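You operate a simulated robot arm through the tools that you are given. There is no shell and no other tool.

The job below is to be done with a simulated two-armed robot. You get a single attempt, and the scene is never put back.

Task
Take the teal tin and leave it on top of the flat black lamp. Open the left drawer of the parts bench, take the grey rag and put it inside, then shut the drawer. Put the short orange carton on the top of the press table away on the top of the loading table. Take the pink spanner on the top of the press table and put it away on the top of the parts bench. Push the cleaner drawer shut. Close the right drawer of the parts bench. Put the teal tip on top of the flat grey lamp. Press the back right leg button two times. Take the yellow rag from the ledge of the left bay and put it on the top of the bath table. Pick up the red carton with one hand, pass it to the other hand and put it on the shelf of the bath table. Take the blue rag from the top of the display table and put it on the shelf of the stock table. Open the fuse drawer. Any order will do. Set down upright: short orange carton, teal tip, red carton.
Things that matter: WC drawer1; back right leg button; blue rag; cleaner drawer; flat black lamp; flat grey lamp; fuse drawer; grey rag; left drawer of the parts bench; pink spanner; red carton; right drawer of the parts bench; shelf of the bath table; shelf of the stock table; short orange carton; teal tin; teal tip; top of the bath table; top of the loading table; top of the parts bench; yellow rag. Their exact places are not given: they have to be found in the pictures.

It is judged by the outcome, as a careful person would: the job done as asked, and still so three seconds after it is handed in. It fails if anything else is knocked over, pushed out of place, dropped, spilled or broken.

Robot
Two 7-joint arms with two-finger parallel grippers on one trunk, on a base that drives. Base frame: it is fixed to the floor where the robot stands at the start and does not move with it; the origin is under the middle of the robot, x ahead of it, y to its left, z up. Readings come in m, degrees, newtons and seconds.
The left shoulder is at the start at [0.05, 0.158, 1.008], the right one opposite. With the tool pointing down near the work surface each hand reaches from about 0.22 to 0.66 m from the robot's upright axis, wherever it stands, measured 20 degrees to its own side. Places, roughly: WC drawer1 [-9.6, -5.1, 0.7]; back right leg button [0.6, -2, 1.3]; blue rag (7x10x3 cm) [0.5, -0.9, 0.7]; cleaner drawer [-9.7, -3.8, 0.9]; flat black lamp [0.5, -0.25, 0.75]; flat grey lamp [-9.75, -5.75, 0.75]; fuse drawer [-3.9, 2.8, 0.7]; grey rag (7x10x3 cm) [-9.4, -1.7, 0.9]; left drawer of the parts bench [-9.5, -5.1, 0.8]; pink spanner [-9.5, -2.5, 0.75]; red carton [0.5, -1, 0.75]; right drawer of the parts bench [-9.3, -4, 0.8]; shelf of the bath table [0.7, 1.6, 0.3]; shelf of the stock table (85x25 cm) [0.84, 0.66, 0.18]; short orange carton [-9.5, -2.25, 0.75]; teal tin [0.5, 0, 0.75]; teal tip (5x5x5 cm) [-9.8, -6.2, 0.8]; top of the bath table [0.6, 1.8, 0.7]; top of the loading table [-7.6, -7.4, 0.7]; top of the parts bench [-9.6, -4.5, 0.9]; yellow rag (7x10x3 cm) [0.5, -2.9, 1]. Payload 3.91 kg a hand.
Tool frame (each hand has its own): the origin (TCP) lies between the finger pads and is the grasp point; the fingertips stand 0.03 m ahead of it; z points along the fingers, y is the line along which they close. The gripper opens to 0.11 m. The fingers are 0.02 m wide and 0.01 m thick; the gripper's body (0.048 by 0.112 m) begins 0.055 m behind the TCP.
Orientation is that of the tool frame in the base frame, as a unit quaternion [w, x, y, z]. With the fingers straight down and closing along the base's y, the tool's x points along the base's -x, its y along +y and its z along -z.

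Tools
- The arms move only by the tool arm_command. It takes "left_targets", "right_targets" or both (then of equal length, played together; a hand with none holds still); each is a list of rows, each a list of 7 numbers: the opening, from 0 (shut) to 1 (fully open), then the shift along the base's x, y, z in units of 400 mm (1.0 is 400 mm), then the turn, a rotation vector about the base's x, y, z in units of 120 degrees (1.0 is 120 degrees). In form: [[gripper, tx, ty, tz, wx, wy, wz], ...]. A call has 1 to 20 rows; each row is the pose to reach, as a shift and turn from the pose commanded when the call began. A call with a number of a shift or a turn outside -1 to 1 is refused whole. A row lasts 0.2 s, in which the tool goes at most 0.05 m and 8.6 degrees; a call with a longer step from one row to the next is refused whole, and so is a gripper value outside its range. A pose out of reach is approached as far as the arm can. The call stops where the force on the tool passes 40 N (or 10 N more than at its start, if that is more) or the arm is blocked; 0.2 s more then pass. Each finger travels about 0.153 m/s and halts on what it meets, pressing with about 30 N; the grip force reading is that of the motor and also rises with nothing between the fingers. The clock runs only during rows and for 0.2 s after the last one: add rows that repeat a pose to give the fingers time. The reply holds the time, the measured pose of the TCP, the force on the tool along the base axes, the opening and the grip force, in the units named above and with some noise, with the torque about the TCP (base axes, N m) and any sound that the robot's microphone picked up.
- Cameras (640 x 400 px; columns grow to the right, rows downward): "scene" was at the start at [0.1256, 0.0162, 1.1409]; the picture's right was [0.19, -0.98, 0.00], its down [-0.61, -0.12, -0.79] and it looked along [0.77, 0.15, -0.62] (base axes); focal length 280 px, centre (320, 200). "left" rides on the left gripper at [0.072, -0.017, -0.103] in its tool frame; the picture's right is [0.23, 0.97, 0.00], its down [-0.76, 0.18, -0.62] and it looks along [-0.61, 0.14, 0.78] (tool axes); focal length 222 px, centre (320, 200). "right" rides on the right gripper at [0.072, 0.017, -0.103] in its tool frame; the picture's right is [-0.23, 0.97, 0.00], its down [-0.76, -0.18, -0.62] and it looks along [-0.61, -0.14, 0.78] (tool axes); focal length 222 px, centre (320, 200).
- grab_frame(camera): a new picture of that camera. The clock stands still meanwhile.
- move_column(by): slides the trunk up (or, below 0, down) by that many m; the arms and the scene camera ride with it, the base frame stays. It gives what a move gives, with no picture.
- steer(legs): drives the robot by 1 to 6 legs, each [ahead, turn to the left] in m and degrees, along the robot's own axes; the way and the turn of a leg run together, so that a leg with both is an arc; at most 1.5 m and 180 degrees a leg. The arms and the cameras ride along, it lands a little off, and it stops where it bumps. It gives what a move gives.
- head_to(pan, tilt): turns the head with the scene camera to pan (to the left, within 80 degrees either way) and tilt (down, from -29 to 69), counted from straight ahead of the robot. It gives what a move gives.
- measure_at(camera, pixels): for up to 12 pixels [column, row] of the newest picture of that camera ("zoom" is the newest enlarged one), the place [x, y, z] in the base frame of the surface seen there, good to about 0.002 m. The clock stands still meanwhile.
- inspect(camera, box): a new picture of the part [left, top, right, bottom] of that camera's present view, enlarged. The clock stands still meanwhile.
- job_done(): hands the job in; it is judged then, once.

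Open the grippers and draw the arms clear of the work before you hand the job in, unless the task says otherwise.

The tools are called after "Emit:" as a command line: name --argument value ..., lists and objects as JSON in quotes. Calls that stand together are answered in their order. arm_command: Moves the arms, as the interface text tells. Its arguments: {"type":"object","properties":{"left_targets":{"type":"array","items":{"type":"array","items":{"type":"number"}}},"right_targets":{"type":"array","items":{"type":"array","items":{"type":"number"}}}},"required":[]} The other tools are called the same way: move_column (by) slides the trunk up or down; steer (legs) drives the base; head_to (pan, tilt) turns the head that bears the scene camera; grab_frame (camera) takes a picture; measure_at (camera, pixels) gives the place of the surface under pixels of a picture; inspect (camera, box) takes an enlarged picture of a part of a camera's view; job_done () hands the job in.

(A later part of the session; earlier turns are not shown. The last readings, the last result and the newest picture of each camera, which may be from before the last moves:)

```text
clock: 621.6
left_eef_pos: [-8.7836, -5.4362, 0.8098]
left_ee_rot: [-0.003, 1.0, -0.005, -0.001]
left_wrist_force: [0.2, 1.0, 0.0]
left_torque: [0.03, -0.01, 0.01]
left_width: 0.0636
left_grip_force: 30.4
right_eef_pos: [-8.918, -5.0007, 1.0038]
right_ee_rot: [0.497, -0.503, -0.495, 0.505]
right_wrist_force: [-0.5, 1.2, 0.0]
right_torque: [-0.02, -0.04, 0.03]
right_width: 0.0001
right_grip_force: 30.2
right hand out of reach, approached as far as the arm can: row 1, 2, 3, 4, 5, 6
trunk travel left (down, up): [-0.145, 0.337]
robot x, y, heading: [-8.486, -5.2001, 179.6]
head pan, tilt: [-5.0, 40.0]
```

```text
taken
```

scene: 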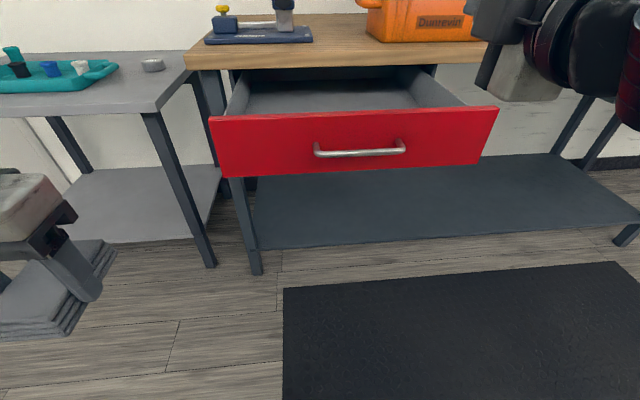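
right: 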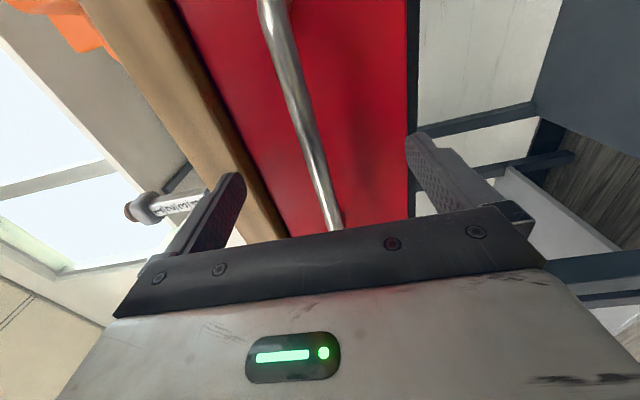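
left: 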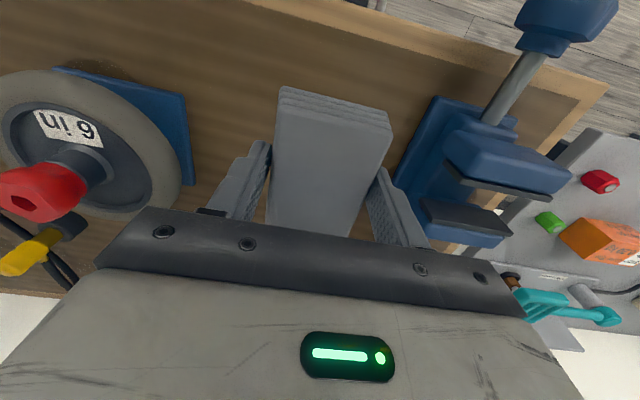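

Both hands can now clear the drawer. I raise the left hand and shift the robot 0.25 m to the right.

Emit:
arm_command --left_targets '[[0.3, 0, 0, 0.1, 0, 0, 0], [0.3, 0, 0, 0.2, 0, 0, 0], [0.3, 0, 0, 0.3, 0, 0, 0], [0.3, 0, 0, 0.36, 0, 0, 0]]'

Emit:
steer --legs '[[0, -90], [0.25, 0], [0, 90]]'

Emit:
head_to --pan 10 --tilt 45

Emit:
grab_frame --camera "scene"

```text
clock: 622.6
left_eef_pos: [-8.7823, -5.4381, 0.956]
left_ee_rot: [-0.004, 1.0, -0.005, -0.002]
left_wrist_force: [0.2, -0.2, -0.2]
left_torque: [0.03, -0.05, -0.05]
left_width: 0.0638
left_grip_force: 30.0
right_eef_pos: [-8.9186, -5.0004, 1.0031]
right_ee_rot: [0.497, -0.503, -0.495, 0.505]
right_wrist_force: [0.0, -0.1, 0.0]
right_torque: [-0.04, 0.01, -0.01]
right_width: 0.0002
right_grip_force: 30.2
trunk travel left (down, up): [-0.145, 0.337]
robot x, y, heading: [-8.4846, -5.1981, 179.6]
head pan, tilt: [-5.0, 40.0]
```

```text
clock: 632.1
left_eef_pos: [-8.7776, -5.1994, 0.9563]
left_ee_rot: [-0.002, 1.0, 0.015, 0.0]
left_wrist_force: [-0.1, 0.3, 0.0]
left_torque: [0.02, -0.01, 0.0]
left_width: 0.0638
left_grip_force: 29.8
right_eef_pos: [-8.9298, -4.7689, 1.0031]
right_ee_rot: [0.487, -0.495, -0.504, 0.514]
right_wrist_force: [-0.6, -0.6, -0.3]
right_torque: [0.0, 0.01, -0.03]
right_width: 0.0002
right_grip_force: 30.0
trunk travel left (down, up): [-0.145, 0.337]
robot x, y, heading: [-8.4905, -4.9482, -178.3]
head pan, tilt: [-5.0, 40.0]
```

```text
clock: 632.9
left_eef_pos: [-8.7778, -5.1994, 0.9563]
left_ee_rot: [-0.002, 1.0, 0.016, -0.001]
left_wrist_force: [-0.2, -0.6, -0.1]
left_torque: [0.03, -0.01, -0.03]
left_width: 0.0639
left_grip_force: 30.3
right_eef_pos: [-8.9302, -4.7684, 1.0027]
right_ee_rot: [0.487, -0.494, -0.505, 0.514]
right_wrist_force: [-0.3, -0.5, 0.5]
right_torque: [-0.01, 0.02, -0.02]
right_width: 0.0
right_grip_force: 29.5
trunk travel left (down, up): [-0.145, 0.337]
robot x, y, heading: [-8.4856, -4.9508, -178.3]
head pan, tilt: [10.0, 45.0]
```

```text
taken
```

scene: 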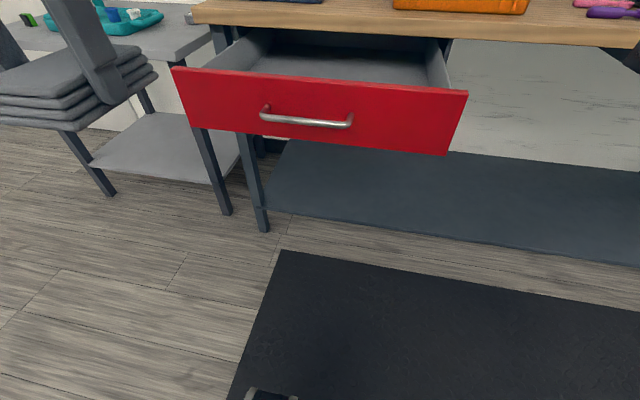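

I drive ahead 0.21 m with both hands above the rim.

Emit:
steer --legs '[[0.21, -1.7]]'

Emit:
arm_command --left_targets '[[0.3, -0.1, 0.01, 0, 0, 0, 0], [0.3, -0.2, 0.02, 0, 0, 0, 0], [0.3, -0.3, 0.03, 0, 0, 0, 0], [0.3, -0.4, 0.04, 0, 0, 0, 0], [0.3, -0.5, 0.05, 0, 0, 0, 0], [0.3, -0.52, 0.06, 0, 0, 0, 0], [0.3, -0.52, 0.06, 0, 0, 0, 0]]'

Emit:
head_to --pan 15 --tilt 55

Emit:
grab_frame --camera "scene"

Emit:
grab_frame --camera "left"

```text
clock: 634.5
left_eef_pos: [-8.9927, -5.1961, 0.9553]
left_ee_rot: [-0.003, 1.0, 0.003, 0.0]
left_wrist_force: [1.2, -0.1, -0.5]
left_torque: [0.0, -0.02, 0.0]
left_width: 0.0635
left_grip_force: 30.0
right_eef_pos: [-9.1348, -4.7628, 1.0021]
right_ee_rot: [0.493, -0.5, -0.498, 0.508]
right_wrist_force: [-0.4, -0.3, 0.2]
right_torque: [-0.01, 0.01, 0.0]
right_width: 0.0
right_grip_force: 30.1
trunk travel left (down, up): [-0.145, 0.337]
robot x, y, heading: [-8.6949, -4.9563, -179.7]
head pan, tilt: [10.0, 45.0]
```

```text
clock: 636.1
left_eef_pos: [-9.1945, -5.1799, 0.9529]
left_ee_rot: [-0.003, 1.0, 0.003, -0.001]
left_wrist_force: [0.2, 0.0, -1.0]
left_torque: [-0.01, 0.0, 0.02]
left_width: 0.0637
left_grip_force: 30.3
left hand out of reach, approached as far as the arm can: row 6, 7
right_eef_pos: [-9.1338, -4.7627, 1.0029]
right_ee_rot: [0.494, -0.5, -0.498, 0.508]
right_wrist_force: [0.5, 0.6, 0.5]
right_torque: [0.01, 0.03, -0.01]
right_width: 0.0
right_grip_force: 29.7
trunk travel left (down, up): [-0.145, 0.337]
robot x, y, heading: [-8.6961, -4.9537, -179.9]
head pan, tilt: [10.0, 45.0]
```

```text
clock: 636.8
left_eef_pos: [-9.1953, -5.1782, 0.9528]
left_ee_rot: [-0.003, 1.0, 0.002, -0.001]
left_wrist_force: [0.0, -0.3, -0.7]
left_torque: [0.01, -0.02, -0.01]
left_width: 0.064
left_grip_force: 30.1
right_eef_pos: [-9.1341, -4.7619, 1.0032]
right_ee_rot: [0.493, -0.501, -0.498, 0.508]
right_wrist_force: [-0.2, 0.4, -0.7]
right_torque: [-0.01, -0.01, 0.0]
right_width: 0.0
right_grip_force: 30.1
trunk travel left (down, up): [-0.145, 0.337]
robot x, y, heading: [-8.7, -4.9519, -179.8]
head pan, tilt: [15.0, 55.0]
```

```text
taken
```

scene: 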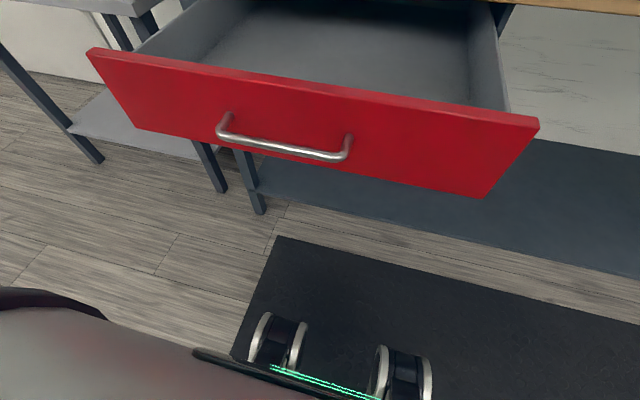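

```text
taken
```

left: 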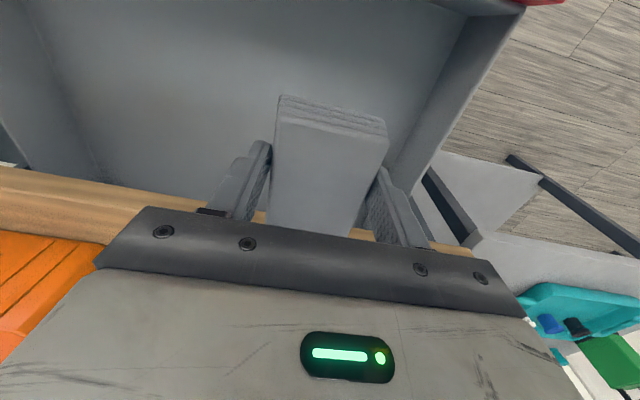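

The rag is over the drawer's inside. I lower it with the arm.

Emit:
arm_command --left_targets '[[0.3, 0, 0, -0.08, 0, 0, 0], [0.3, 0, 0, -0.16, 0, 0, 0], [0.3, 0, 0, -0.24, 0, 0, 0], [0.3, 0, 0, -0.32, 0, 0, 0], [0.3, 0, 0, -0.4, 0, 0, 0], [0.3, 0, 0, -0.4, 0, 0, 0]]'

Emit:
grab_frame --camera "left"

```text
clock: 638.2
left_eef_pos: [-9.1951, -5.1779, 0.7901]
left_ee_rot: [-0.003, 1.0, 0.003, -0.001]
left_wrist_force: [-0.7, 0.2, 0.2]
left_torque: [0.03, -0.01, 0.02]
left_width: 0.0638
left_grip_force: 29.5
right_eef_pos: [-9.1352, -4.7622, 1.0032]
right_ee_rot: [0.493, -0.501, -0.498, 0.508]
right_wrist_force: [0.7, 1.0, 0.3]
right_torque: [0.04, -0.01, 0.01]
right_width: 0.0
right_grip_force: 30.2
trunk travel left (down, up): [-0.145, 0.337]
robot x, y, heading: [-8.6962, -4.9522, -179.5]
head pan, tilt: [15.0, 55.0]
```

```text
taken
```

left: 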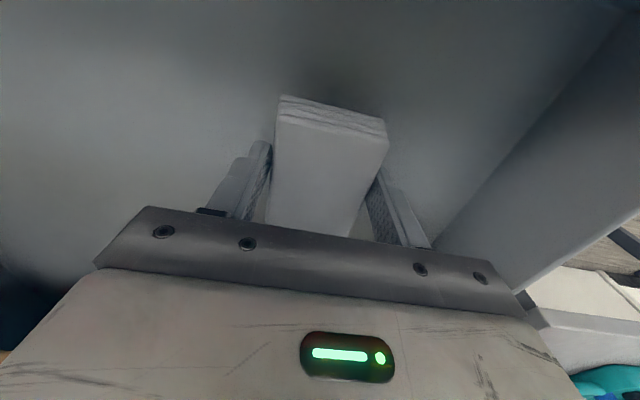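

Down to 0.79. A few millimetres more until touch, then release and rise.

Emit:
arm_command --left_targets '[[0.3, 0, 0, -0.025, 0, 0, 0], [0.3, 0, 0, -0.04, 0, 0, 0], [0.3, 0, 0, -0.047, 0, 0, 0], [0.3, 0, 0, -0.047, 0, 0, 0]]'

```text
clock: 639.2
left_eef_pos: [-9.1955, -5.177, 0.7723]
left_ee_rot: [-0.002, 1.0, 0.002, 0.0]
left_wrist_force: [-0.4, 0.4, 1.1]
left_torque: [0.03, -0.01, 0.0]
left_width: 0.0639
left_grip_force: 30.0
right_eef_pos: [-9.1331, -4.7624, 1.0025]
right_ee_rot: [0.493, -0.5, -0.498, 0.509]
right_wrist_force: [-0.9, 0.5, 0.1]
right_torque: [-0.02, 0.02, 0.02]
right_width: 0.0001
right_grip_force: 29.9
trunk travel left (down, up): [-0.145, 0.337]
robot x, y, heading: [-8.6982, -4.9552, -179.7]
head pan, tilt: [15.0, 55.0]
```

Emit:
arm_command --left_targets '[[0.6, 0, 0, -0.003, 0, 0, 0], [0.8, 0, 0, -0.003, 0, 0, 0], [0.8, 0, 0, -0.003, 0, 0, 0], [0.8, 0, 0, 0.1, 0, 0, 0], [0.8, 0, 0, 0.2, 0, 0, 0], [0.8, 0, 0, 0.3, 0, 0, 0], [0.8, 0, 0, 0.4, 0, 0, 0], [0.8, 0, 0, 0.45, 0, 0, 0]]'

Emit:
grab_frame --camera "left"

```text
clock: 641.0
left_eef_pos: [-9.1929, -5.1808, 0.9547]
left_ee_rot: [-0.003, 1.0, 0.003, 0.0]
left_wrist_force: [-0.3, -0.9, 0.3]
left_torque: [-0.04, 0.0, -0.04]
left_width: 0.0879
left_grip_force: 0.0
right_eef_pos: [-9.1343, -4.762, 1.0048]
right_ee_rot: [0.493, -0.5, -0.498, 0.508]
right_wrist_force: [-0.5, -0.1, 0.9]
right_torque: [-0.01, 0.0, 0.0]
right_width: 0.0002
right_grip_force: 30.3
trunk travel left (down, up): [-0.145, 0.337]
robot x, y, heading: [-8.6987, -4.9571, -179.4]
head pan, tilt: [15.0, 55.0]
```

```text
taken
```

left: 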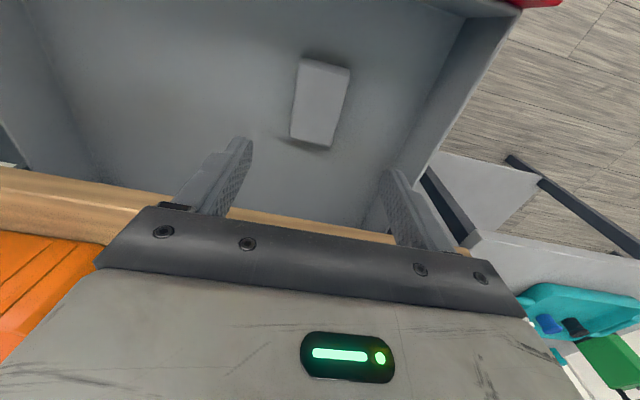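

The rag lies in the drawer. I back off, tuck the left hand, and lower the right hand (fingers closed, pointing forward) to push the drawer shut.

Emit:
steer --legs '[[-0.3, 0]]'

Emit:
arm_command --left_targets '[[0.8, 0.1, -0.02, 0.02, 0, 0, 0], [0.8, 0.2, -0.04, 0.04, 0, 0, 0], [0.9, 0.3, -0.06, 0.05, 0, 0, 0], [1, 0.4, -0.08, 0.05, 0, 0, 0], [1, 0.45, -0.1, 0.05, 0, 0, 0]]'

Emit:
arm_command --right_targets '[[0, 0, -0.03, -0.1, 0, 0, 0], [0, 0, -0.07, -0.2, 0, 0, 0], [0, 0, -0.11, -0.3, 0, 0, 0], [0, 0, -0.15, -0.4, 0, 0, 0], [0, 0, -0.18, -0.46, 0, 0, 0], [0, 0, -0.18, -0.46, 0, 0, 0]]'

Emit:
grab_frame --camera "scene"

```text
clock: 643.1
left_eef_pos: [-8.8952, -5.1752, 0.9532]
left_ee_rot: [-0.002, 1.0, 0.002, -0.001]
left_wrist_force: [0.3, -0.5, -0.9]
left_torque: [-0.01, -0.01, -0.03]
left_width: 0.0876
left_grip_force: 0.0
right_eef_pos: [-8.8342, -4.7594, 1.0032]
right_ee_rot: [0.494, -0.502, -0.496, 0.508]
right_wrist_force: [-0.4, 1.0, -0.2]
right_torque: [0.01, 0.0, 0.0]
right_width: 0.0
right_grip_force: 30.1
trunk travel left (down, up): [-0.145, 0.337]
robot x, y, heading: [-8.3997, -4.952, -179.7]
head pan, tilt: [15.0, 55.0]
```

```text
clock: 644.3
left_eef_pos: [-8.7141, -5.2161, 0.9731]
left_ee_rot: [-0.004, 1.0, 0.002, -0.001]
left_wrist_force: [-0.2, 0.1, -0.8]
left_torque: [-0.02, 0.01, -0.01]
left_width: 0.1101
left_grip_force: 0.1
right_eef_pos: [-8.8337, -4.7596, 1.0039]
right_ee_rot: [0.494, -0.501, -0.497, 0.507]
right_wrist_force: [-1.1, -0.5, -0.3]
right_torque: [-0.01, 0.0, -0.02]
right_width: 0.0001
right_grip_force: 30.0
trunk travel left (down, up): [-0.145, 0.337]
robot x, y, heading: [-8.3963, -4.9542, -179.8]
head pan, tilt: [15.0, 55.0]
```

```text
clock: 645.7
left_eef_pos: [-8.7158, -5.2152, 0.9723]
left_ee_rot: [-0.004, 1.0, 0.001, -0.001]
left_wrist_force: [0.6, 0.0, 0.8]
left_torque: [0.01, 0.01, 0.02]
left_width: 0.11
left_grip_force: 0.0
right_eef_pos: [-8.8301, -4.8417, 0.8241]
right_ee_rot: [0.495, -0.502, -0.496, 0.507]
right_wrist_force: [-0.8, 0.8, -0.9]
right_torque: [0.02, 0.0, -0.04]
right_width: 0.0
right_grip_force: 30.0
right hand out of reach, approached as far as the arm can: row 1, 2, 3, 4, 5, 6
trunk travel left (down, up): [-0.145, 0.337]
robot x, y, heading: [-8.4004, -4.9529, -179.8]
head pan, tilt: [15.0, 55.0]
```

```text
taken
```

scene: 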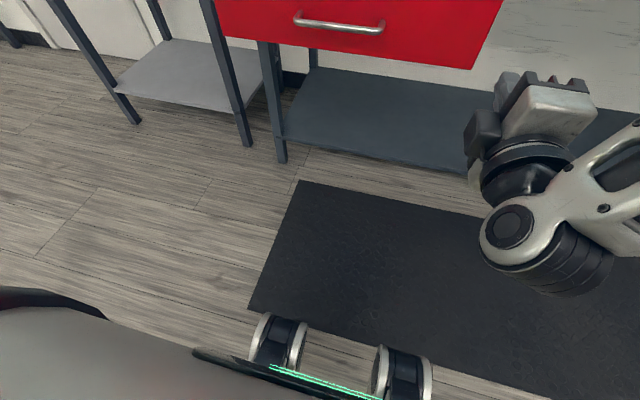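

Right tip height 0.824 is just above the bar. I shift the robot south so the hand faces the drawer's middle.

Emit:
steer --legs '[[0, 90], [0.238, 0], [0, -90.3]]'

Emit:
head_to --pan -5 --tilt 40

Emit:
grab_frame --camera "scene"

Emit:
grab_frame --camera "right"

```text
clock: 655.1
left_eef_pos: [-8.6996, -5.4674, 0.973]
left_ee_rot: [-0.003, 1.0, 0.022, -0.001]
left_wrist_force: [-0.7, 0.1, -0.1]
left_torque: [0.03, 0.0, 0.0]
left_width: 0.1102
left_grip_force: 0.0
right_eef_pos: [-8.8275, -5.0974, 0.8252]
right_ee_rot: [0.484, -0.492, -0.507, 0.516]
right_wrist_force: [0.2, 1.1, -0.7]
right_torque: [-0.02, 0.01, -0.02]
right_width: 0.0001
right_grip_force: 29.6
trunk travel left (down, up): [-0.145, 0.337]
robot x, y, heading: [-8.3974, -5.1916, -177.3]
head pan, tilt: [15.0, 55.0]
```

```text
clock: 655.9
left_eef_pos: [-8.6998, -5.4675, 0.9733]
left_ee_rot: [-0.003, 1.0, 0.021, -0.001]
left_wrist_force: [-0.1, -0.1, 0.6]
left_torque: [0.0, 0.03, 0.02]
left_width: 0.11
left_grip_force: 0.0
right_eef_pos: [-8.8285, -5.0979, 0.8249]
right_ee_rot: [0.485, -0.491, -0.507, 0.516]
right_wrist_force: [0.6, 0.3, 0.5]
right_torque: [0.02, 0.0, 0.0]
right_width: 0.0
right_grip_force: 29.6
trunk travel left (down, up): [-0.145, 0.337]
robot x, y, heading: [-8.3961, -5.1914, -177.6]
head pan, tilt: [-5.0, 40.0]
```

```text
taken
```

scene: 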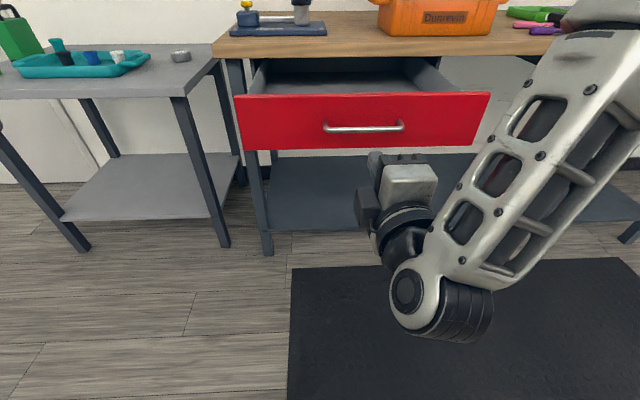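

```text
taken
```

right: 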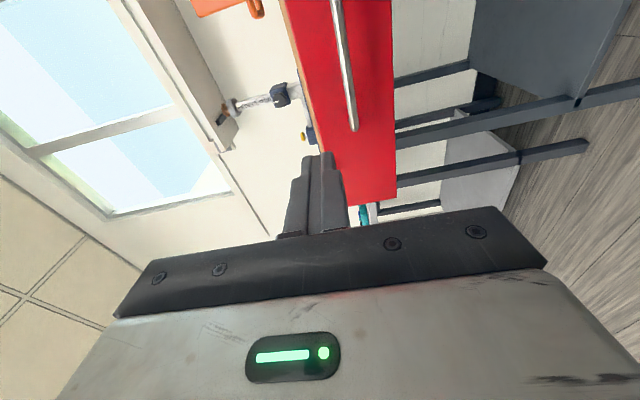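

I straighten the heading and drive ahead to push the drawer in.

Emit:
steer --legs '[[0, -2.4], [0.3, 0]]'

Emit:
grab_frame --camera "scene"

```text
clock: 658.3
left_eef_pos: [-9.0148, -5.4504, 0.9733]
left_ee_rot: [-0.004, 1.0, -0.005, -0.001]
left_wrist_force: [-0.7, 0.1, 0.0]
left_torque: [0.01, -0.01, -0.01]
left_width: 0.11
left_grip_force: 0.1
right_eef_pos: [-9.1251, -5.0751, 0.8253]
right_ee_rot: [0.498, -0.504, -0.494, 0.504]
right_wrist_force: [-0.1, 0.0, 0.2]
right_torque: [0.0, -0.01, 0.0]
right_width: 0.0002
right_grip_force: 29.8
trunk travel left (down, up): [-0.145, 0.337]
robot x, y, heading: [-8.693, -5.1909, 179.6]
head pan, tilt: [-5.0, 40.0]
```

```text
taken
```

scene: 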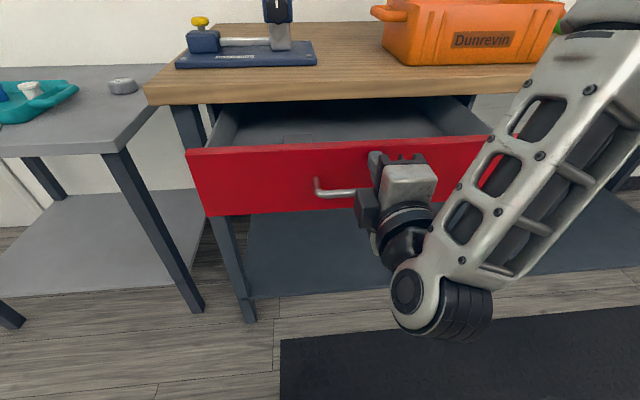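

It slides. I push the remaining 18 cm.

Emit:
steer --legs '[[0.18, 0]]'

Emit:
grab_frame --camera "scene"

```text
clock: 659.9
left_eef_pos: [-9.1952, -5.4486, 0.9722]
left_ee_rot: [-0.004, 1.0, -0.002, -0.001]
left_wrist_force: [-0.3, -0.6, 0.2]
left_torque: [0.01, 0.02, 0.01]
left_width: 0.1103
left_grip_force: 0.1
right_eef_pos: [-9.3023, -5.0743, 0.8249]
right_ee_rot: [0.495, -0.503, -0.497, 0.505]
right_wrist_force: [1.0, 0.4, 1.0]
right_torque: [0.0, 0.02, 0.0]
right_width: 0.0
right_grip_force: 29.9
trunk travel left (down, up): [-0.145, 0.337]
robot x, y, heading: [-8.8766, -5.1915, 179.6]
head pan, tilt: [-5.0, 40.0]
stopped in leg 1: the force on the tool passed its limit at 56 N (the readings are from after the stop); the commanded pose is now the measured one
```

```text
taken
```

scene: 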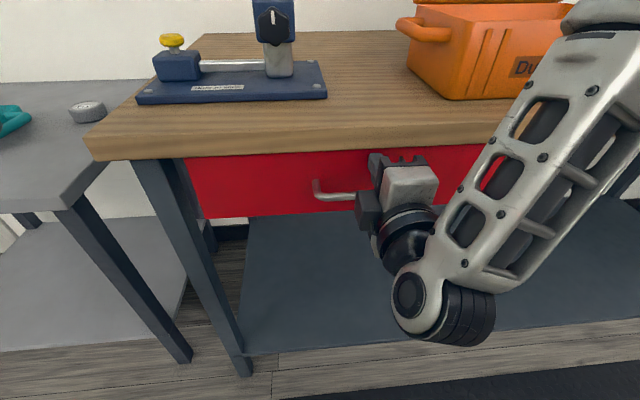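

The left drawer is shut. I back off and go north to push the right drawer shut in the same way.

Emit:
steer --legs '[[-0.5, 0], [0, -90], [1.07, 0], [0, 90]]'

Emit:
grab_frame --camera "scene"

```text
clock: 675.6
left_eef_pos: [-8.6749, -4.4048, 0.9728]
left_ee_rot: [-0.003, 1.0, 0.0, 0.0]
left_wrist_force: [0.0, -0.4, 0.5]
left_torque: [0.0, 0.0, -0.01]
left_width: 0.11
left_grip_force: 0.0
right_eef_pos: [-8.7853, -4.0306, 0.8244]
right_ee_rot: [0.494, -0.502, -0.498, 0.505]
right_wrist_force: [-0.5, -0.2, -1.1]
right_torque: [0.03, 0.0, 0.0]
right_width: 0.0
right_grip_force: 29.9
trunk travel left (down, up): [-0.145, 0.337]
robot x, y, heading: [-8.3534, -4.1446, -180.0]
head pan, tilt: [-5.0, 40.0]
```

```text
taken
```

scene: 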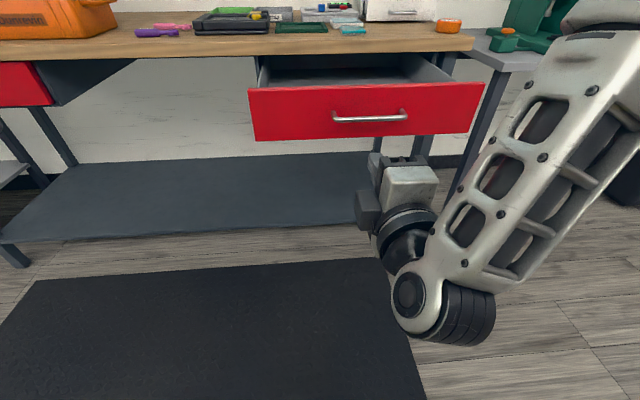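

Emit:
measure_at --camera "scene" --pixels '[[370, 118], [335, 119], [403, 115], [260, 120], [470, 110], [330, 95], [330, 75]]'

```text
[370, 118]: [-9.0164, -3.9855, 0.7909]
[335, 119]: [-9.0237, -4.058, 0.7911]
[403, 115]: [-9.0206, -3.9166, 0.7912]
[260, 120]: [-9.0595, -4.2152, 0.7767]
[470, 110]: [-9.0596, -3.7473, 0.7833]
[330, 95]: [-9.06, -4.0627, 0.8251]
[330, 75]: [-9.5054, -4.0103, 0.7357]
```

Face at x −9.06, hand near its middle (y −4.03). I drive ahead to push it in.

Emit:
steer --legs '[[0.4, 0]]'

Emit:
steer --legs '[[0.13, 0]]'

Emit:
grab_frame --camera "scene"

```text
clock: 678.1
left_eef_pos: [-9.0677, -4.4036, 0.9728]
left_ee_rot: [-0.003, 1.0, -0.001, 0.0]
left_wrist_force: [0.1, 0.7, -0.1]
left_torque: [0.02, 0.0, 0.01]
left_width: 0.1099
left_grip_force: 0.1
right_eef_pos: [-9.177, -4.028, 0.8242]
right_ee_rot: [0.495, -0.504, -0.497, 0.505]
right_wrist_force: [-1.1, -0.2, -0.5]
right_torque: [0.03, 0.0, 0.02]
right_width: 0.0001
right_grip_force: 30.2
trunk travel left (down, up): [-0.145, 0.337]
robot x, y, heading: [-8.7564, -4.1459, 179.6]
head pan, tilt: [-5.0, 40.0]
```

```text
clock: 679.4
left_eef_pos: [-9.1987, -4.4008, 0.9739]
left_ee_rot: [-0.004, 1.0, -0.003, 0.0]
left_wrist_force: [-0.1, -0.6, 0.9]
left_torque: [0.0, 0.0, 0.0]
left_width: 0.1099
left_grip_force: 0.0
right_eef_pos: [-9.3027, -4.0251, 0.8237]
right_ee_rot: [-0.494, 0.504, 0.499, -0.504]
right_wrist_force: [2.4, 0.7, 0.6]
right_torque: [0.0, 0.05, 0.0]
right_width: 0.0
right_grip_force: 30.4
trunk travel left (down, up): [-0.145, 0.337]
robot x, y, heading: [-8.8781, -4.1423, 179.7]
head pan, tilt: [-5.0, 40.0]
stopped in leg 1: the force on the tool passed its limit at 62 N (the readings are from after the stop); the commanded pose is now the measured one
```

```text
taken
```

scene: 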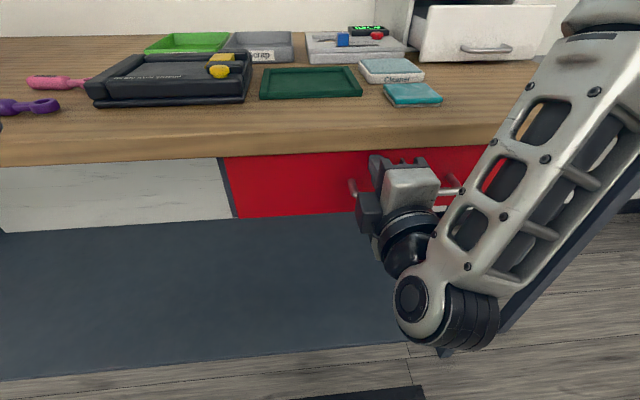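

The right drawer is shut. The cleaner drawer is the white front at (485,35) on the bench. I back off and look at it.

Emit:
steer --legs '[[-0.35, 0]]'

Emit:
head_to --pan -20 --tilt 25

Emit:
grab_frame --camera "scene"

```text
clock: 681.7
left_eef_pos: [-8.8506, -4.4046, 0.9719]
left_ee_rot: [-0.002, 1.0, -0.001, 0.0]
left_wrist_force: [-0.3, 0.4, 0.2]
left_torque: [0.0, 0.0, 0.01]
left_width: 0.1103
left_grip_force: 0.1
right_eef_pos: [-8.9568, -4.0293, 0.8238]
right_ee_rot: [0.493, -0.504, -0.5, 0.504]
right_wrist_force: [0.3, 0.3, 0.2]
right_torque: [0.01, -0.01, -0.02]
right_width: 0.0
right_grip_force: 29.8
trunk travel left (down, up): [-0.145, 0.337]
robot x, y, heading: [-8.5363, -4.1475, 179.8]
head pan, tilt: [-5.0, 40.0]
```

```text
clock: 682.5
left_eef_pos: [-8.8515, -4.4048, 0.9742]
left_ee_rot: [-0.003, 1.0, -0.001, 0.0]
left_wrist_force: [-0.1, -0.1, -0.1]
left_torque: [0.03, 0.02, -0.01]
left_width: 0.11
left_grip_force: 0.0
right_eef_pos: [-8.9577, -4.0307, 0.8239]
right_ee_rot: [0.493, -0.503, -0.499, 0.505]
right_wrist_force: [0.0, 0.1, 0.8]
right_torque: [0.0, -0.01, 0.0]
right_width: 0.0
right_grip_force: 30.2
trunk travel left (down, up): [-0.145, 0.337]
robot x, y, heading: [-8.5351, -4.1451, 179.7]
head pan, tilt: [-20.0, 25.0]
```

```text
taken
```

scene: 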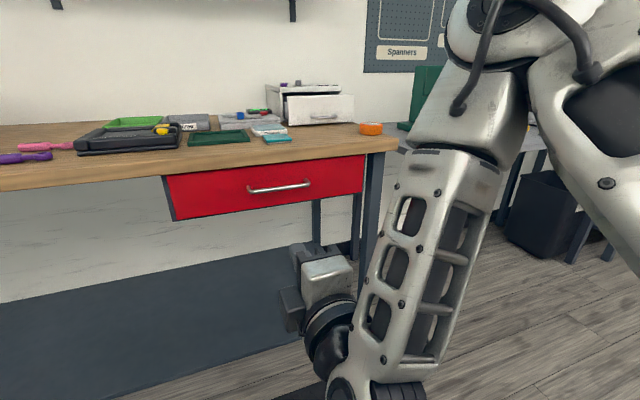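

Emit:
inspect --camera "scene" --box '[240, 70, 400, 160]'

Emit:
measure_at --camera "scene" --pixels '[[290, 110], [350, 108], [320, 100], [325, 116], [340, 90], [275, 95], [370, 129], [277, 138], [320, 122]]'

```text
4.00 times, centred on (320, 115) of scene
```

zoom: 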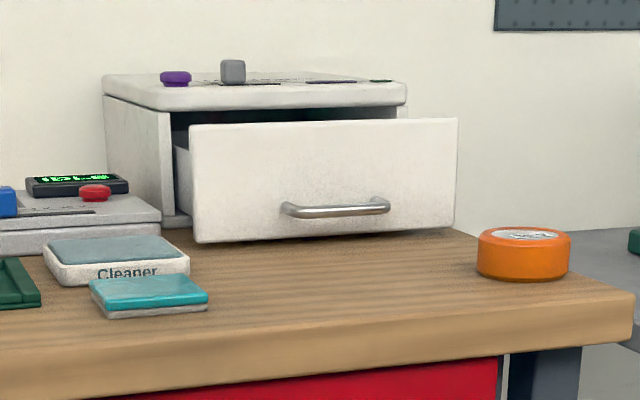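

```text
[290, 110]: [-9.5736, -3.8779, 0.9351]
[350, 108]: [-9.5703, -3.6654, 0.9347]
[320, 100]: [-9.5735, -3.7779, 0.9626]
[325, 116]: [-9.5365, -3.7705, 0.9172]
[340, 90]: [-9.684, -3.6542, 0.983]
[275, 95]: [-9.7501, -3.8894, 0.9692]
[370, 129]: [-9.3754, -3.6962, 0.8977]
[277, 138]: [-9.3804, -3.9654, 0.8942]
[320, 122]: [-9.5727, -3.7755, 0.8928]
```

Cleaner drawer front: x −9.573, y −3.885…−3.655, z 0.886–0.97; it must go ≈11 cm in. I'll push with the right fingertips pitched 35° down. I raise the trunk and re-orient the right hand.

Emit:
move_column --by 0.15

Emit:
arm_command --right_targets '[[0, 0.02, 0, 0.01, -0.065, -0.021, -0.021], [0, 0.04, 0, 0.02, -0.13, -0.042, -0.042], [0, 0.05, 0, 0.03, -0.195, -0.063, -0.063], [0, 0.05, 0, 0.03, -0.26, -0.084, -0.084], [0, 0.05, 0, 0.03, -0.3255, -0.105, -0.105], [0, 0.05, 0, 0.03, -0.3905, -0.126, -0.126], [0, 0.05, 0, 0.03, -0.456, -0.147, -0.147], [0, 0.05, 0, 0.03, -0.521, -0.168, -0.168], [0, 0.05, 0, 0.03, -0.586, -0.189, -0.189], [0, 0.05, 0, 0.03, -0.651, -0.21, -0.21], [0, 0.05, 0, 0.03, -0.716, -0.231, -0.2305], [0, 0.05, 0, 0.03, -0.716, -0.231, -0.2305]]'

Emit:
grab_frame --camera "scene"

```text
clock: 684.2
left_eef_pos: [-8.8508, -4.4047, 1.1229]
left_ee_rot: [-0.003, 1.0, -0.002, 0.001]
left_wrist_force: [0.4, -0.3, -1.5]
left_torque: [-0.03, -0.03, 0.02]
left_width: 0.11
left_grip_force: 0.0
right_eef_pos: [-8.9573, -4.0302, 0.973]
right_ee_rot: [-0.492, 0.505, 0.499, -0.504]
right_wrist_force: [-0.5, -1.0, 0.9]
right_torque: [0.01, -0.01, 0.0]
right_width: 0.0
right_grip_force: 30.4
trunk travel left (down, up): [-0.295, 0.187]
robot x, y, heading: [-8.5339, -4.1442, 179.9]
head pan, tilt: [-20.0, 25.0]
```

```text
clock: 686.8
left_eef_pos: [-8.852, -4.4042, 1.1227]
left_ee_rot: [-0.002, 1.0, -0.002, 0.0]
left_wrist_force: [0.1, -0.7, -0.3]
left_torque: [-0.01, -0.02, 0.0]
left_width: 0.11
left_grip_force: 0.1
right_eef_pos: [-8.938, -4.0295, 0.9861]
right_ee_rot: [0.002, 0.887, 0.001, -0.461]
right_wrist_force: [-0.4, 1.0, 0.0]
right_torque: [-0.02, -0.02, 0.02]
right_width: 0.0
right_grip_force: 29.9
right hand out of reach, approached as far as the arm can: row 2, 3, 4
trunk travel left (down, up): [-0.295, 0.187]
robot x, y, heading: [-8.536, -4.146, 180.1]
head pan, tilt: [-20.0, 25.0]
```

```text
taken
```

scene: 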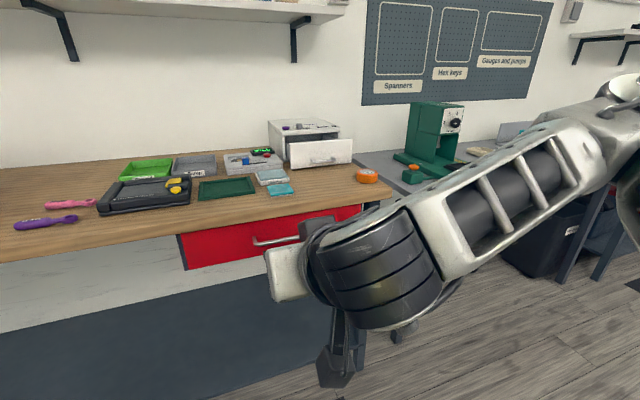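

I drive to about (−8.97, −3.89) so the right hand is in line with the cleaner drawer.

Emit:
steer --legs '[[0, -30.8], [0.5, 0], [0, 30.8]]'

Emit:
head_to --pan -10 --tilt 35

Emit:
grab_frame --camera "scene"

```text
clock: 692.8
left_eef_pos: [-9.273, -4.1593, 1.1224]
left_ee_rot: [-0.003, 1.0, 0.009, 0.0]
left_wrist_force: [-0.6, -0.2, -0.1]
left_torque: [0.03, 0.0, 0.02]
left_width: 0.1101
left_grip_force: 0.1
right_eef_pos: [-9.3648, -3.7863, 0.9853]
right_ee_rot: [0.006, 0.887, 0.01, -0.462]
right_wrist_force: [-0.9, -0.3, -0.3]
right_torque: [0.04, 0.0, -0.02]
right_width: 0.0
right_grip_force: 30.2
trunk travel left (down, up): [-0.295, 0.187]
robot x, y, heading: [-8.9621, -3.8931, -179.0]
head pan, tilt: [-20.0, 25.0]
```

```text
clock: 693.5
left_eef_pos: [-9.2726, -4.1598, 1.1229]
left_ee_rot: [-0.003, 1.0, 0.008, 0.0]
left_wrist_force: [1.3, 0.3, -0.6]
left_torque: [0.03, 0.0, 0.02]
left_width: 0.1098
left_grip_force: 0.0
right_eef_pos: [-9.3652, -3.7855, 0.9857]
right_ee_rot: [0.005, 0.887, 0.01, -0.462]
right_wrist_force: [0.1, -0.1, 1.0]
right_torque: [0.03, -0.01, -0.02]
right_width: 0.0
right_grip_force: 29.5
trunk travel left (down, up): [-0.295, 0.187]
robot x, y, heading: [-8.9586, -3.8957, -179.1]
head pan, tilt: [-10.0, 35.0]
```

```text
taken
```

scene: 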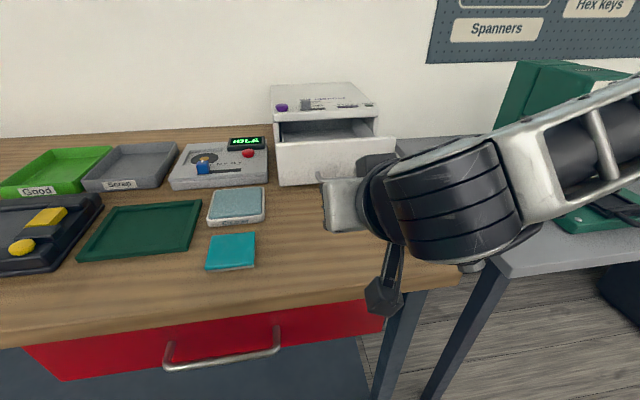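

I move the fingertips to just before the drawer face, above its handle.

Emit:
arm_command --right_targets '[[0, -0.08, 0.01, -0.01, 0, 0, 0], [0, -0.17, 0.02, -0.02, 0, 0, 0], [0, -0.26, 0.03, -0.03, 0, 0, 0], [0, -0.35, 0.039, -0.05, 0, 0, 0], [0, -0.42, 0.039, -0.06, 0, 0, 0], [0, -0.42, 0.039, -0.06, 0, 0, 0]]'

Emit:
grab_frame --camera "right"

Emit:
grab_frame --camera "scene"

```text
clock: 694.9
left_eef_pos: [-9.2717, -4.1578, 1.123]
left_ee_rot: [-0.002, 1.0, 0.009, 0.0]
left_wrist_force: [0.4, -0.2, 0.0]
left_torque: [0.04, 0.05, 0.0]
left_width: 0.1098
left_grip_force: 0.1
right_eef_pos: [-9.5344, -3.7692, 0.9607]
right_ee_rot: [0.006, 0.887, 0.01, -0.462]
right_wrist_force: [0.1, -0.3, 0.6]
right_torque: [0.03, -0.02, -0.01]
right_width: 0.0
right_grip_force: 29.6
trunk travel left (down, up): [-0.295, 0.187]
robot x, y, heading: [-8.9596, -3.8945, -178.9]
head pan, tilt: [-10.0, 35.0]
```

```text
taken
```

right: 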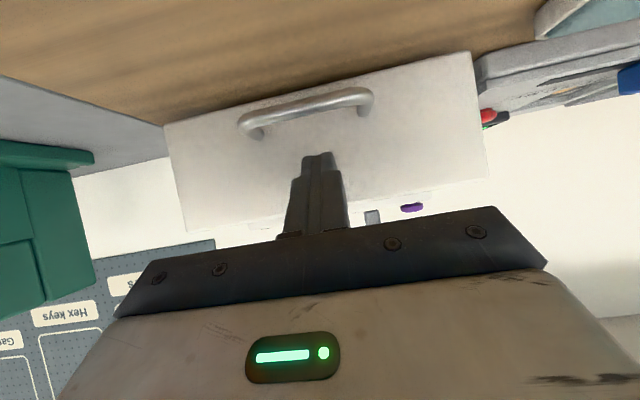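

```text
taken
```

scene: 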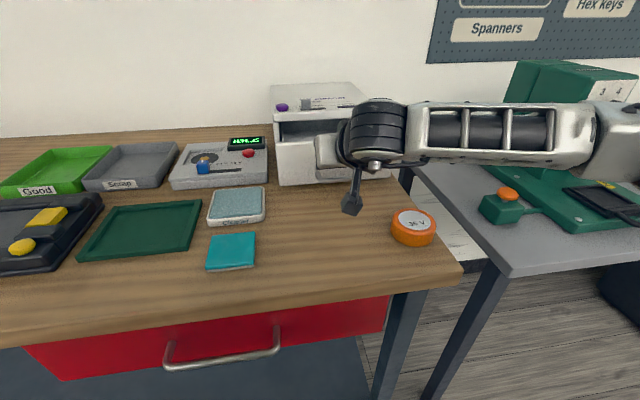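

Fingers face the drawer above the handle. I push forward until it stops.

Emit:
arm_command --right_targets '[[0, -0.06, 0, 0, 0, 0, 0], [0, -0.12, 0, 0, 0, 0, 0], [0, -0.18, 0, 0, 0, 0, 0], [0, -0.24, 0, 0, 0, 0, 0], [0, -0.29, 0, 0, 0, 0, 0], [0, -0.33, 0, 0, 0, 0, 0], [0, -0.37, 0, 0, 0, 0, 0], [0, -0.4, 0, 0, 0, 0, 0]]'

Emit:
grab_frame --camera "scene"

```text
clock: 696.1
left_eef_pos: [-9.2708, -4.1572, 1.1237]
left_ee_rot: [-0.002, 1.0, 0.008, 0.0]
left_wrist_force: [0.2, -0.2, -0.1]
left_torque: [0.01, 0.01, 0.02]
left_width: 0.1098
left_grip_force: 0.1
right_eef_pos: [-9.6416, -3.7712, 0.9616]
right_ee_rot: [0.006, 0.889, 0.008, -0.457]
right_wrist_force: [14.2, 1.9, 5.7]
right_torque: [0.13, 0.03, -0.09]
right_width: 0.0
right_grip_force: 30.0
trunk travel left (down, up): [-0.295, 0.187]
robot x, y, heading: [-8.9599, -3.8905, -179.0]
head pan, tilt: [-10.0, 35.0]
stopped in row 6 (right hand): the force on the tool passed its limit at 52 N (the readings are from after the stop); the commanded pose is now the measured one
```

```text
taken
```

scene: 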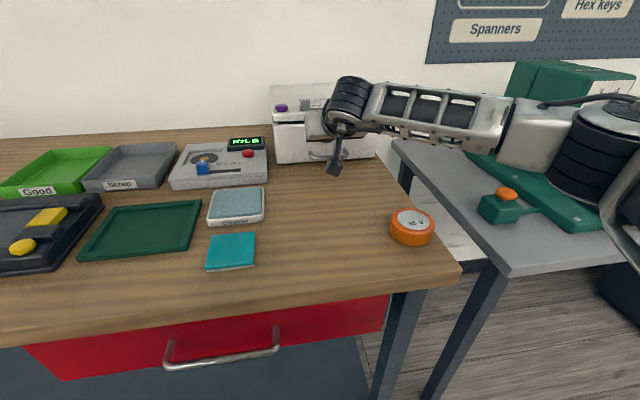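

It hit the stop. I withdraw and check that it is flush.

Emit:
arm_command --right_targets '[[0, 0.1, 0, 0.02, 0, 0, 0], [0, 0.22, 0, 0.03, 0, 0, 0], [0, 0.34, -0.02, 0.05, 0, 0, 0], [0, 0.46, -0.03, 0.07, 0, 0, 0], [0, 0.58, -0.04, 0.08, 0, 0, 0], [0, 0.69, -0.05, 0.08, 0, 0, 0]]'

Emit:
steer --legs '[[-0.4, 0]]'

Emit:
head_to --pan -10 --tilt 20

Emit:
grab_frame --camera "scene"

```text
clock: 697.5
left_eef_pos: [-9.2721, -4.1599, 1.1218]
left_ee_rot: [-0.003, 1.0, 0.009, 0.001]
left_wrist_force: [0.7, -0.8, -0.6]
left_torque: [0.01, -0.01, 0.03]
left_width: 0.11
left_grip_force: 0.1
right_eef_pos: [-9.3661, -3.7913, 0.9904]
right_ee_rot: [0.005, 0.889, 0.008, -0.457]
right_wrist_force: [-0.2, -0.6, 0.2]
right_torque: [0.02, 0.02, 0.02]
right_width: 0.0
right_grip_force: 29.8
trunk travel left (down, up): [-0.295, 0.187]
robot x, y, heading: [-8.9624, -3.8955, -179.0]
head pan, tilt: [-10.0, 35.0]
```

```text
clock: 700.0
left_eef_pos: [-8.8665, -4.1518, 1.1225]
left_ee_rot: [-0.003, 1.0, 0.011, 0.001]
left_wrist_force: [0.2, 0.3, 0.5]
left_torque: [-0.01, 0.0, 0.0]
left_width: 0.1099
left_grip_force: 0.0
right_eef_pos: [-8.9629, -3.7856, 0.9904]
right_ee_rot: [0.006, 0.889, 0.011, -0.457]
right_wrist_force: [-0.9, 0.5, -0.3]
right_torque: [0.0, -0.03, 0.0]
right_width: 0.0001
right_grip_force: 30.2
trunk travel left (down, up): [-0.295, 0.187]
robot x, y, heading: [-8.5541, -3.8845, -178.6]
head pan, tilt: [-10.0, 35.0]
```

```text
clock: 700.8
left_eef_pos: [-8.8667, -4.1524, 1.1222]
left_ee_rot: [-0.003, 1.0, 0.011, 0.001]
left_wrist_force: [0.5, 0.2, -0.1]
left_torque: [-0.03, 0.0, -0.03]
left_width: 0.1101
left_grip_force: 0.1
right_eef_pos: [-8.963, -3.7853, 0.9905]
right_ee_rot: [0.006, 0.89, 0.012, -0.457]
right_wrist_force: [-0.6, -0.7, -0.2]
right_torque: [-0.01, -0.04, -0.04]
right_width: 0.0
right_grip_force: 29.9
trunk travel left (down, up): [-0.295, 0.187]
robot x, y, heading: [-8.5601, -3.8832, -178.8]
head pan, tilt: [-10.0, 20.0]
```

```text
taken
```

scene: 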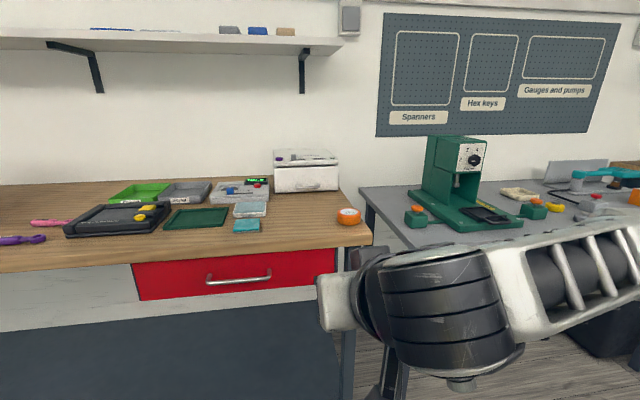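

Emit:
inspect --camera "scene" --box '[240, 130, 380, 220]'

Emit:
measure_at --camera "scene" --pixels '[[305, 178], [330, 178], [282, 178], [305, 162], [305, 188]]'

```text
4.44 times, centred on (310, 175) of scene
```

zoom: 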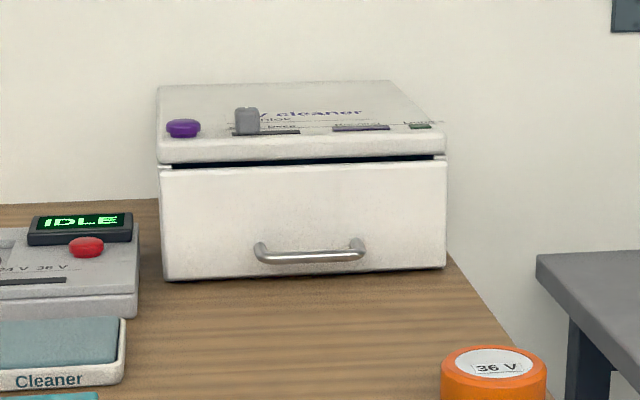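

```text
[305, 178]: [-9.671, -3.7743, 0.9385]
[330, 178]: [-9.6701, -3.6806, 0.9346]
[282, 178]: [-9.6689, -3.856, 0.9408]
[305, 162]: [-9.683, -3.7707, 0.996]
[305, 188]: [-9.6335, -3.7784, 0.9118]
```

The cleaner drawer is shut. I bring the right hand back to tool-down and drive north to the press table for the orange carton.

Emit:
arm_command --right_targets '[[0.3, 0.02, 0.02, 0.03, 0.001, -0.065, -0.002], [0.6, 0.04, 0.04, 0.06, 0.002, -0.13, -0.003], [1, 0.06, 0.06, 0.08, 0.003, -0.195, -0.005], [1, 0.08, 0.08, 0.1, 0.003, -0.26, -0.006], [1, 0.1, 0.1, 0.1, 0.004, -0.325, -0.008], [1, 0.12, 0.12, 0.1, 0.005, -0.39, -0.009], [1, 0.13, 0.13, 0.1, 0.006, -0.4535, -0.011]]'

Emit:
steer --legs '[[0, -91], [1.33, 0], [0, 90]]'

Emit:
head_to --pan -10 --tilt 40

Emit:
grab_frame --camera "scene"

```text
clock: 702.4
left_eef_pos: [-8.8677, -4.1529, 1.1221]
left_ee_rot: [-0.002, 1.0, 0.011, 0.001]
left_wrist_force: [-0.3, 0.6, -0.4]
left_torque: [0.03, -0.01, 0.02]
left_width: 0.1102
left_grip_force: 0.0
right_eef_pos: [-8.9107, -3.7348, 1.0308]
right_ee_rot: [0.0, 1.0, 0.0, 0.001]
right_wrist_force: [0.1, 0.3, -0.3]
right_torque: [0.01, 0.0, 0.0]
right_width: 0.1102
right_grip_force: 0.1
trunk travel left (down, up): [-0.295, 0.187]
robot x, y, heading: [-8.5568, -3.8846, -179.0]
head pan, tilt: [-10.0, 20.0]
```

```text
clock: 716.6
left_eef_pos: [-8.8934, -2.8104, 1.1218]
left_ee_rot: [-0.003, 1.0, -0.011, 0.001]
left_wrist_force: [0.0, 0.6, -0.5]
left_torque: [0.0, 0.02, -0.01]
left_width: 0.1101
left_grip_force: 0.2
right_eef_pos: [-8.9204, -2.3896, 1.0298]
right_ee_rot: [-0.001, 1.0, -0.022, 0.0]
right_wrist_force: [-0.3, -0.8, 0.7]
right_torque: [0.01, -0.03, -0.03]
right_width: 0.1099
right_grip_force: 0.0
trunk travel left (down, up): [-0.295, 0.187]
robot x, y, heading: [-8.5747, -2.5544, 178.6]
head pan, tilt: [-10.0, 20.0]
```

```text
clock: 717.5
left_eef_pos: [-8.8927, -2.8084, 1.1214]
left_ee_rot: [-0.002, 1.0, -0.01, 0.001]
left_wrist_force: [-0.1, 0.2, -1.1]
left_torque: [0.01, 0.0, 0.03]
left_width: 0.11
left_grip_force: 0.0
right_eef_pos: [-8.9192, -2.3902, 1.0295]
right_ee_rot: [0.0, 1.0, -0.022, -0.001]
right_wrist_force: [0.5, 0.1, -0.1]
right_torque: [-0.01, 0.0, -0.01]
right_width: 0.1101
right_grip_force: 0.1
trunk travel left (down, up): [-0.295, 0.187]
robot x, y, heading: [-8.5722, -2.5554, 178.6]
head pan, tilt: [-10.0, 40.0]
```

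```text
taken
```

scene: 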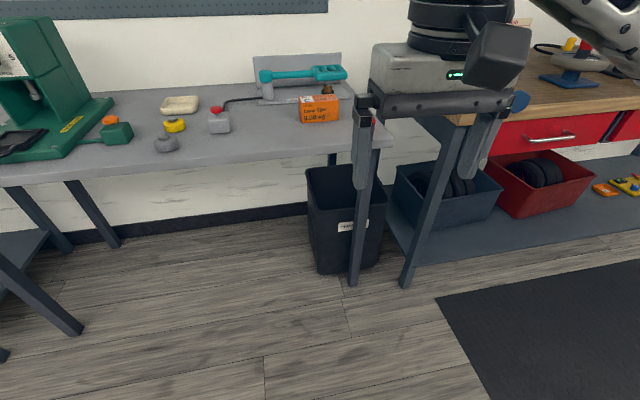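

I drive up to the table.

Emit:
steer --legs '[[0, -4.3], [0.45, 0], [0, 5.7]]'

Emit:
head_to --pan -8 --tilt 48

Emit:
grab_frame --camera "scene"

```text
clock: 721.2
left_eef_pos: [-9.3443, -2.7715, 1.1218]
left_ee_rot: [-0.002, 1.0, 0.0, 0.001]
left_wrist_force: [0.0, -0.3, -0.1]
left_torque: [0.02, 0.0, 0.0]
left_width: 0.11
left_grip_force: 0.1
right_eef_pos: [-9.3798, -2.3521, 1.0304]
right_ee_rot: [0.0, 1.0, -0.011, -0.001]
right_wrist_force: [-0.6, -0.6, 0.1]
right_torque: [0.01, -0.01, 0.0]
right_width: 0.1097
right_grip_force: 0.1
trunk travel left (down, up): [-0.295, 0.187]
robot x, y, heading: [-9.0275, -2.5086, 179.9]
head pan, tilt: [-10.0, 40.0]
```

```text
clock: 721.9
left_eef_pos: [-9.3449, -2.771, 1.1221]
left_ee_rot: [-0.003, 1.0, 0.0, 0.0]
left_wrist_force: [0.8, 0.3, 0.4]
left_torque: [0.01, 0.04, -0.02]
left_width: 0.1102
left_grip_force: 0.2
right_eef_pos: [-9.3799, -2.3518, 1.0304]
right_ee_rot: [0.0, 1.0, -0.011, 0.0]
right_wrist_force: [-0.5, 0.2, 0.3]
right_torque: [0.0, -0.01, -0.02]
right_width: 0.11
right_grip_force: 0.1
trunk travel left (down, up): [-0.295, 0.187]
robot x, y, heading: [-9.0265, -2.5101, 180.0]
head pan, tilt: [-8.0, 48.0]
```

```text
taken
```

scene: 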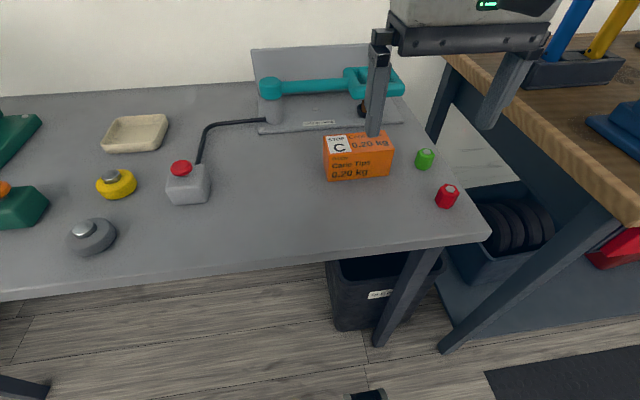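

Emit:
inspect --camera "scene" --box '[300, 110, 420, 200]'

Emit:
measure_at --camera "scene" --pixels '[[326, 180], [391, 175], [327, 158], [392, 153], [325, 138], [360, 133], [362, 145], [388, 140], [362, 80], [400, 90]]'

```text
4.44 times, centred on (360, 155) of scene
```

zoom: 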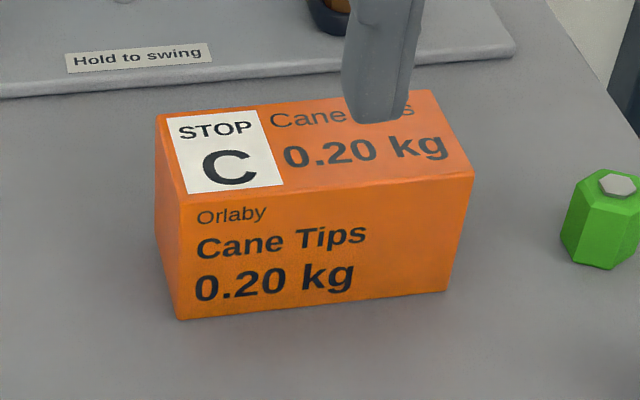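

```text
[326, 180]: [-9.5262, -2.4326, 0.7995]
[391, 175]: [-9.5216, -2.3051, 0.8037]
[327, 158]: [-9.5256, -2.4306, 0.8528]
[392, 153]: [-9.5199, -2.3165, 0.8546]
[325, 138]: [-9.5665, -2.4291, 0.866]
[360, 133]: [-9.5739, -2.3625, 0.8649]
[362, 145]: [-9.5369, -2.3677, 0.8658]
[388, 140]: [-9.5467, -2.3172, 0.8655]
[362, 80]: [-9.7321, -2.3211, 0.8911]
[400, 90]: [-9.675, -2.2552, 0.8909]
```

Emit:
measure_at --camera "zoom" --pixels '[[163, 120], [320, 104], [428, 96], [188, 198], [465, 178], [182, 312], [445, 285], [300, 150], [330, 20], [200, 80]]'

```text
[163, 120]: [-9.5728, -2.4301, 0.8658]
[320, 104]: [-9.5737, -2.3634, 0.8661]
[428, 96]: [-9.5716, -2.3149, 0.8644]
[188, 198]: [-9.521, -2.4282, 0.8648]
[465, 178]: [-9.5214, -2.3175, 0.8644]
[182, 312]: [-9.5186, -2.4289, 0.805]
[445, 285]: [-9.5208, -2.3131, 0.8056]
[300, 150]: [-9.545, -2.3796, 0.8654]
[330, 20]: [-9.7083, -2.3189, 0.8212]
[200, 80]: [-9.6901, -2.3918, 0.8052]
```

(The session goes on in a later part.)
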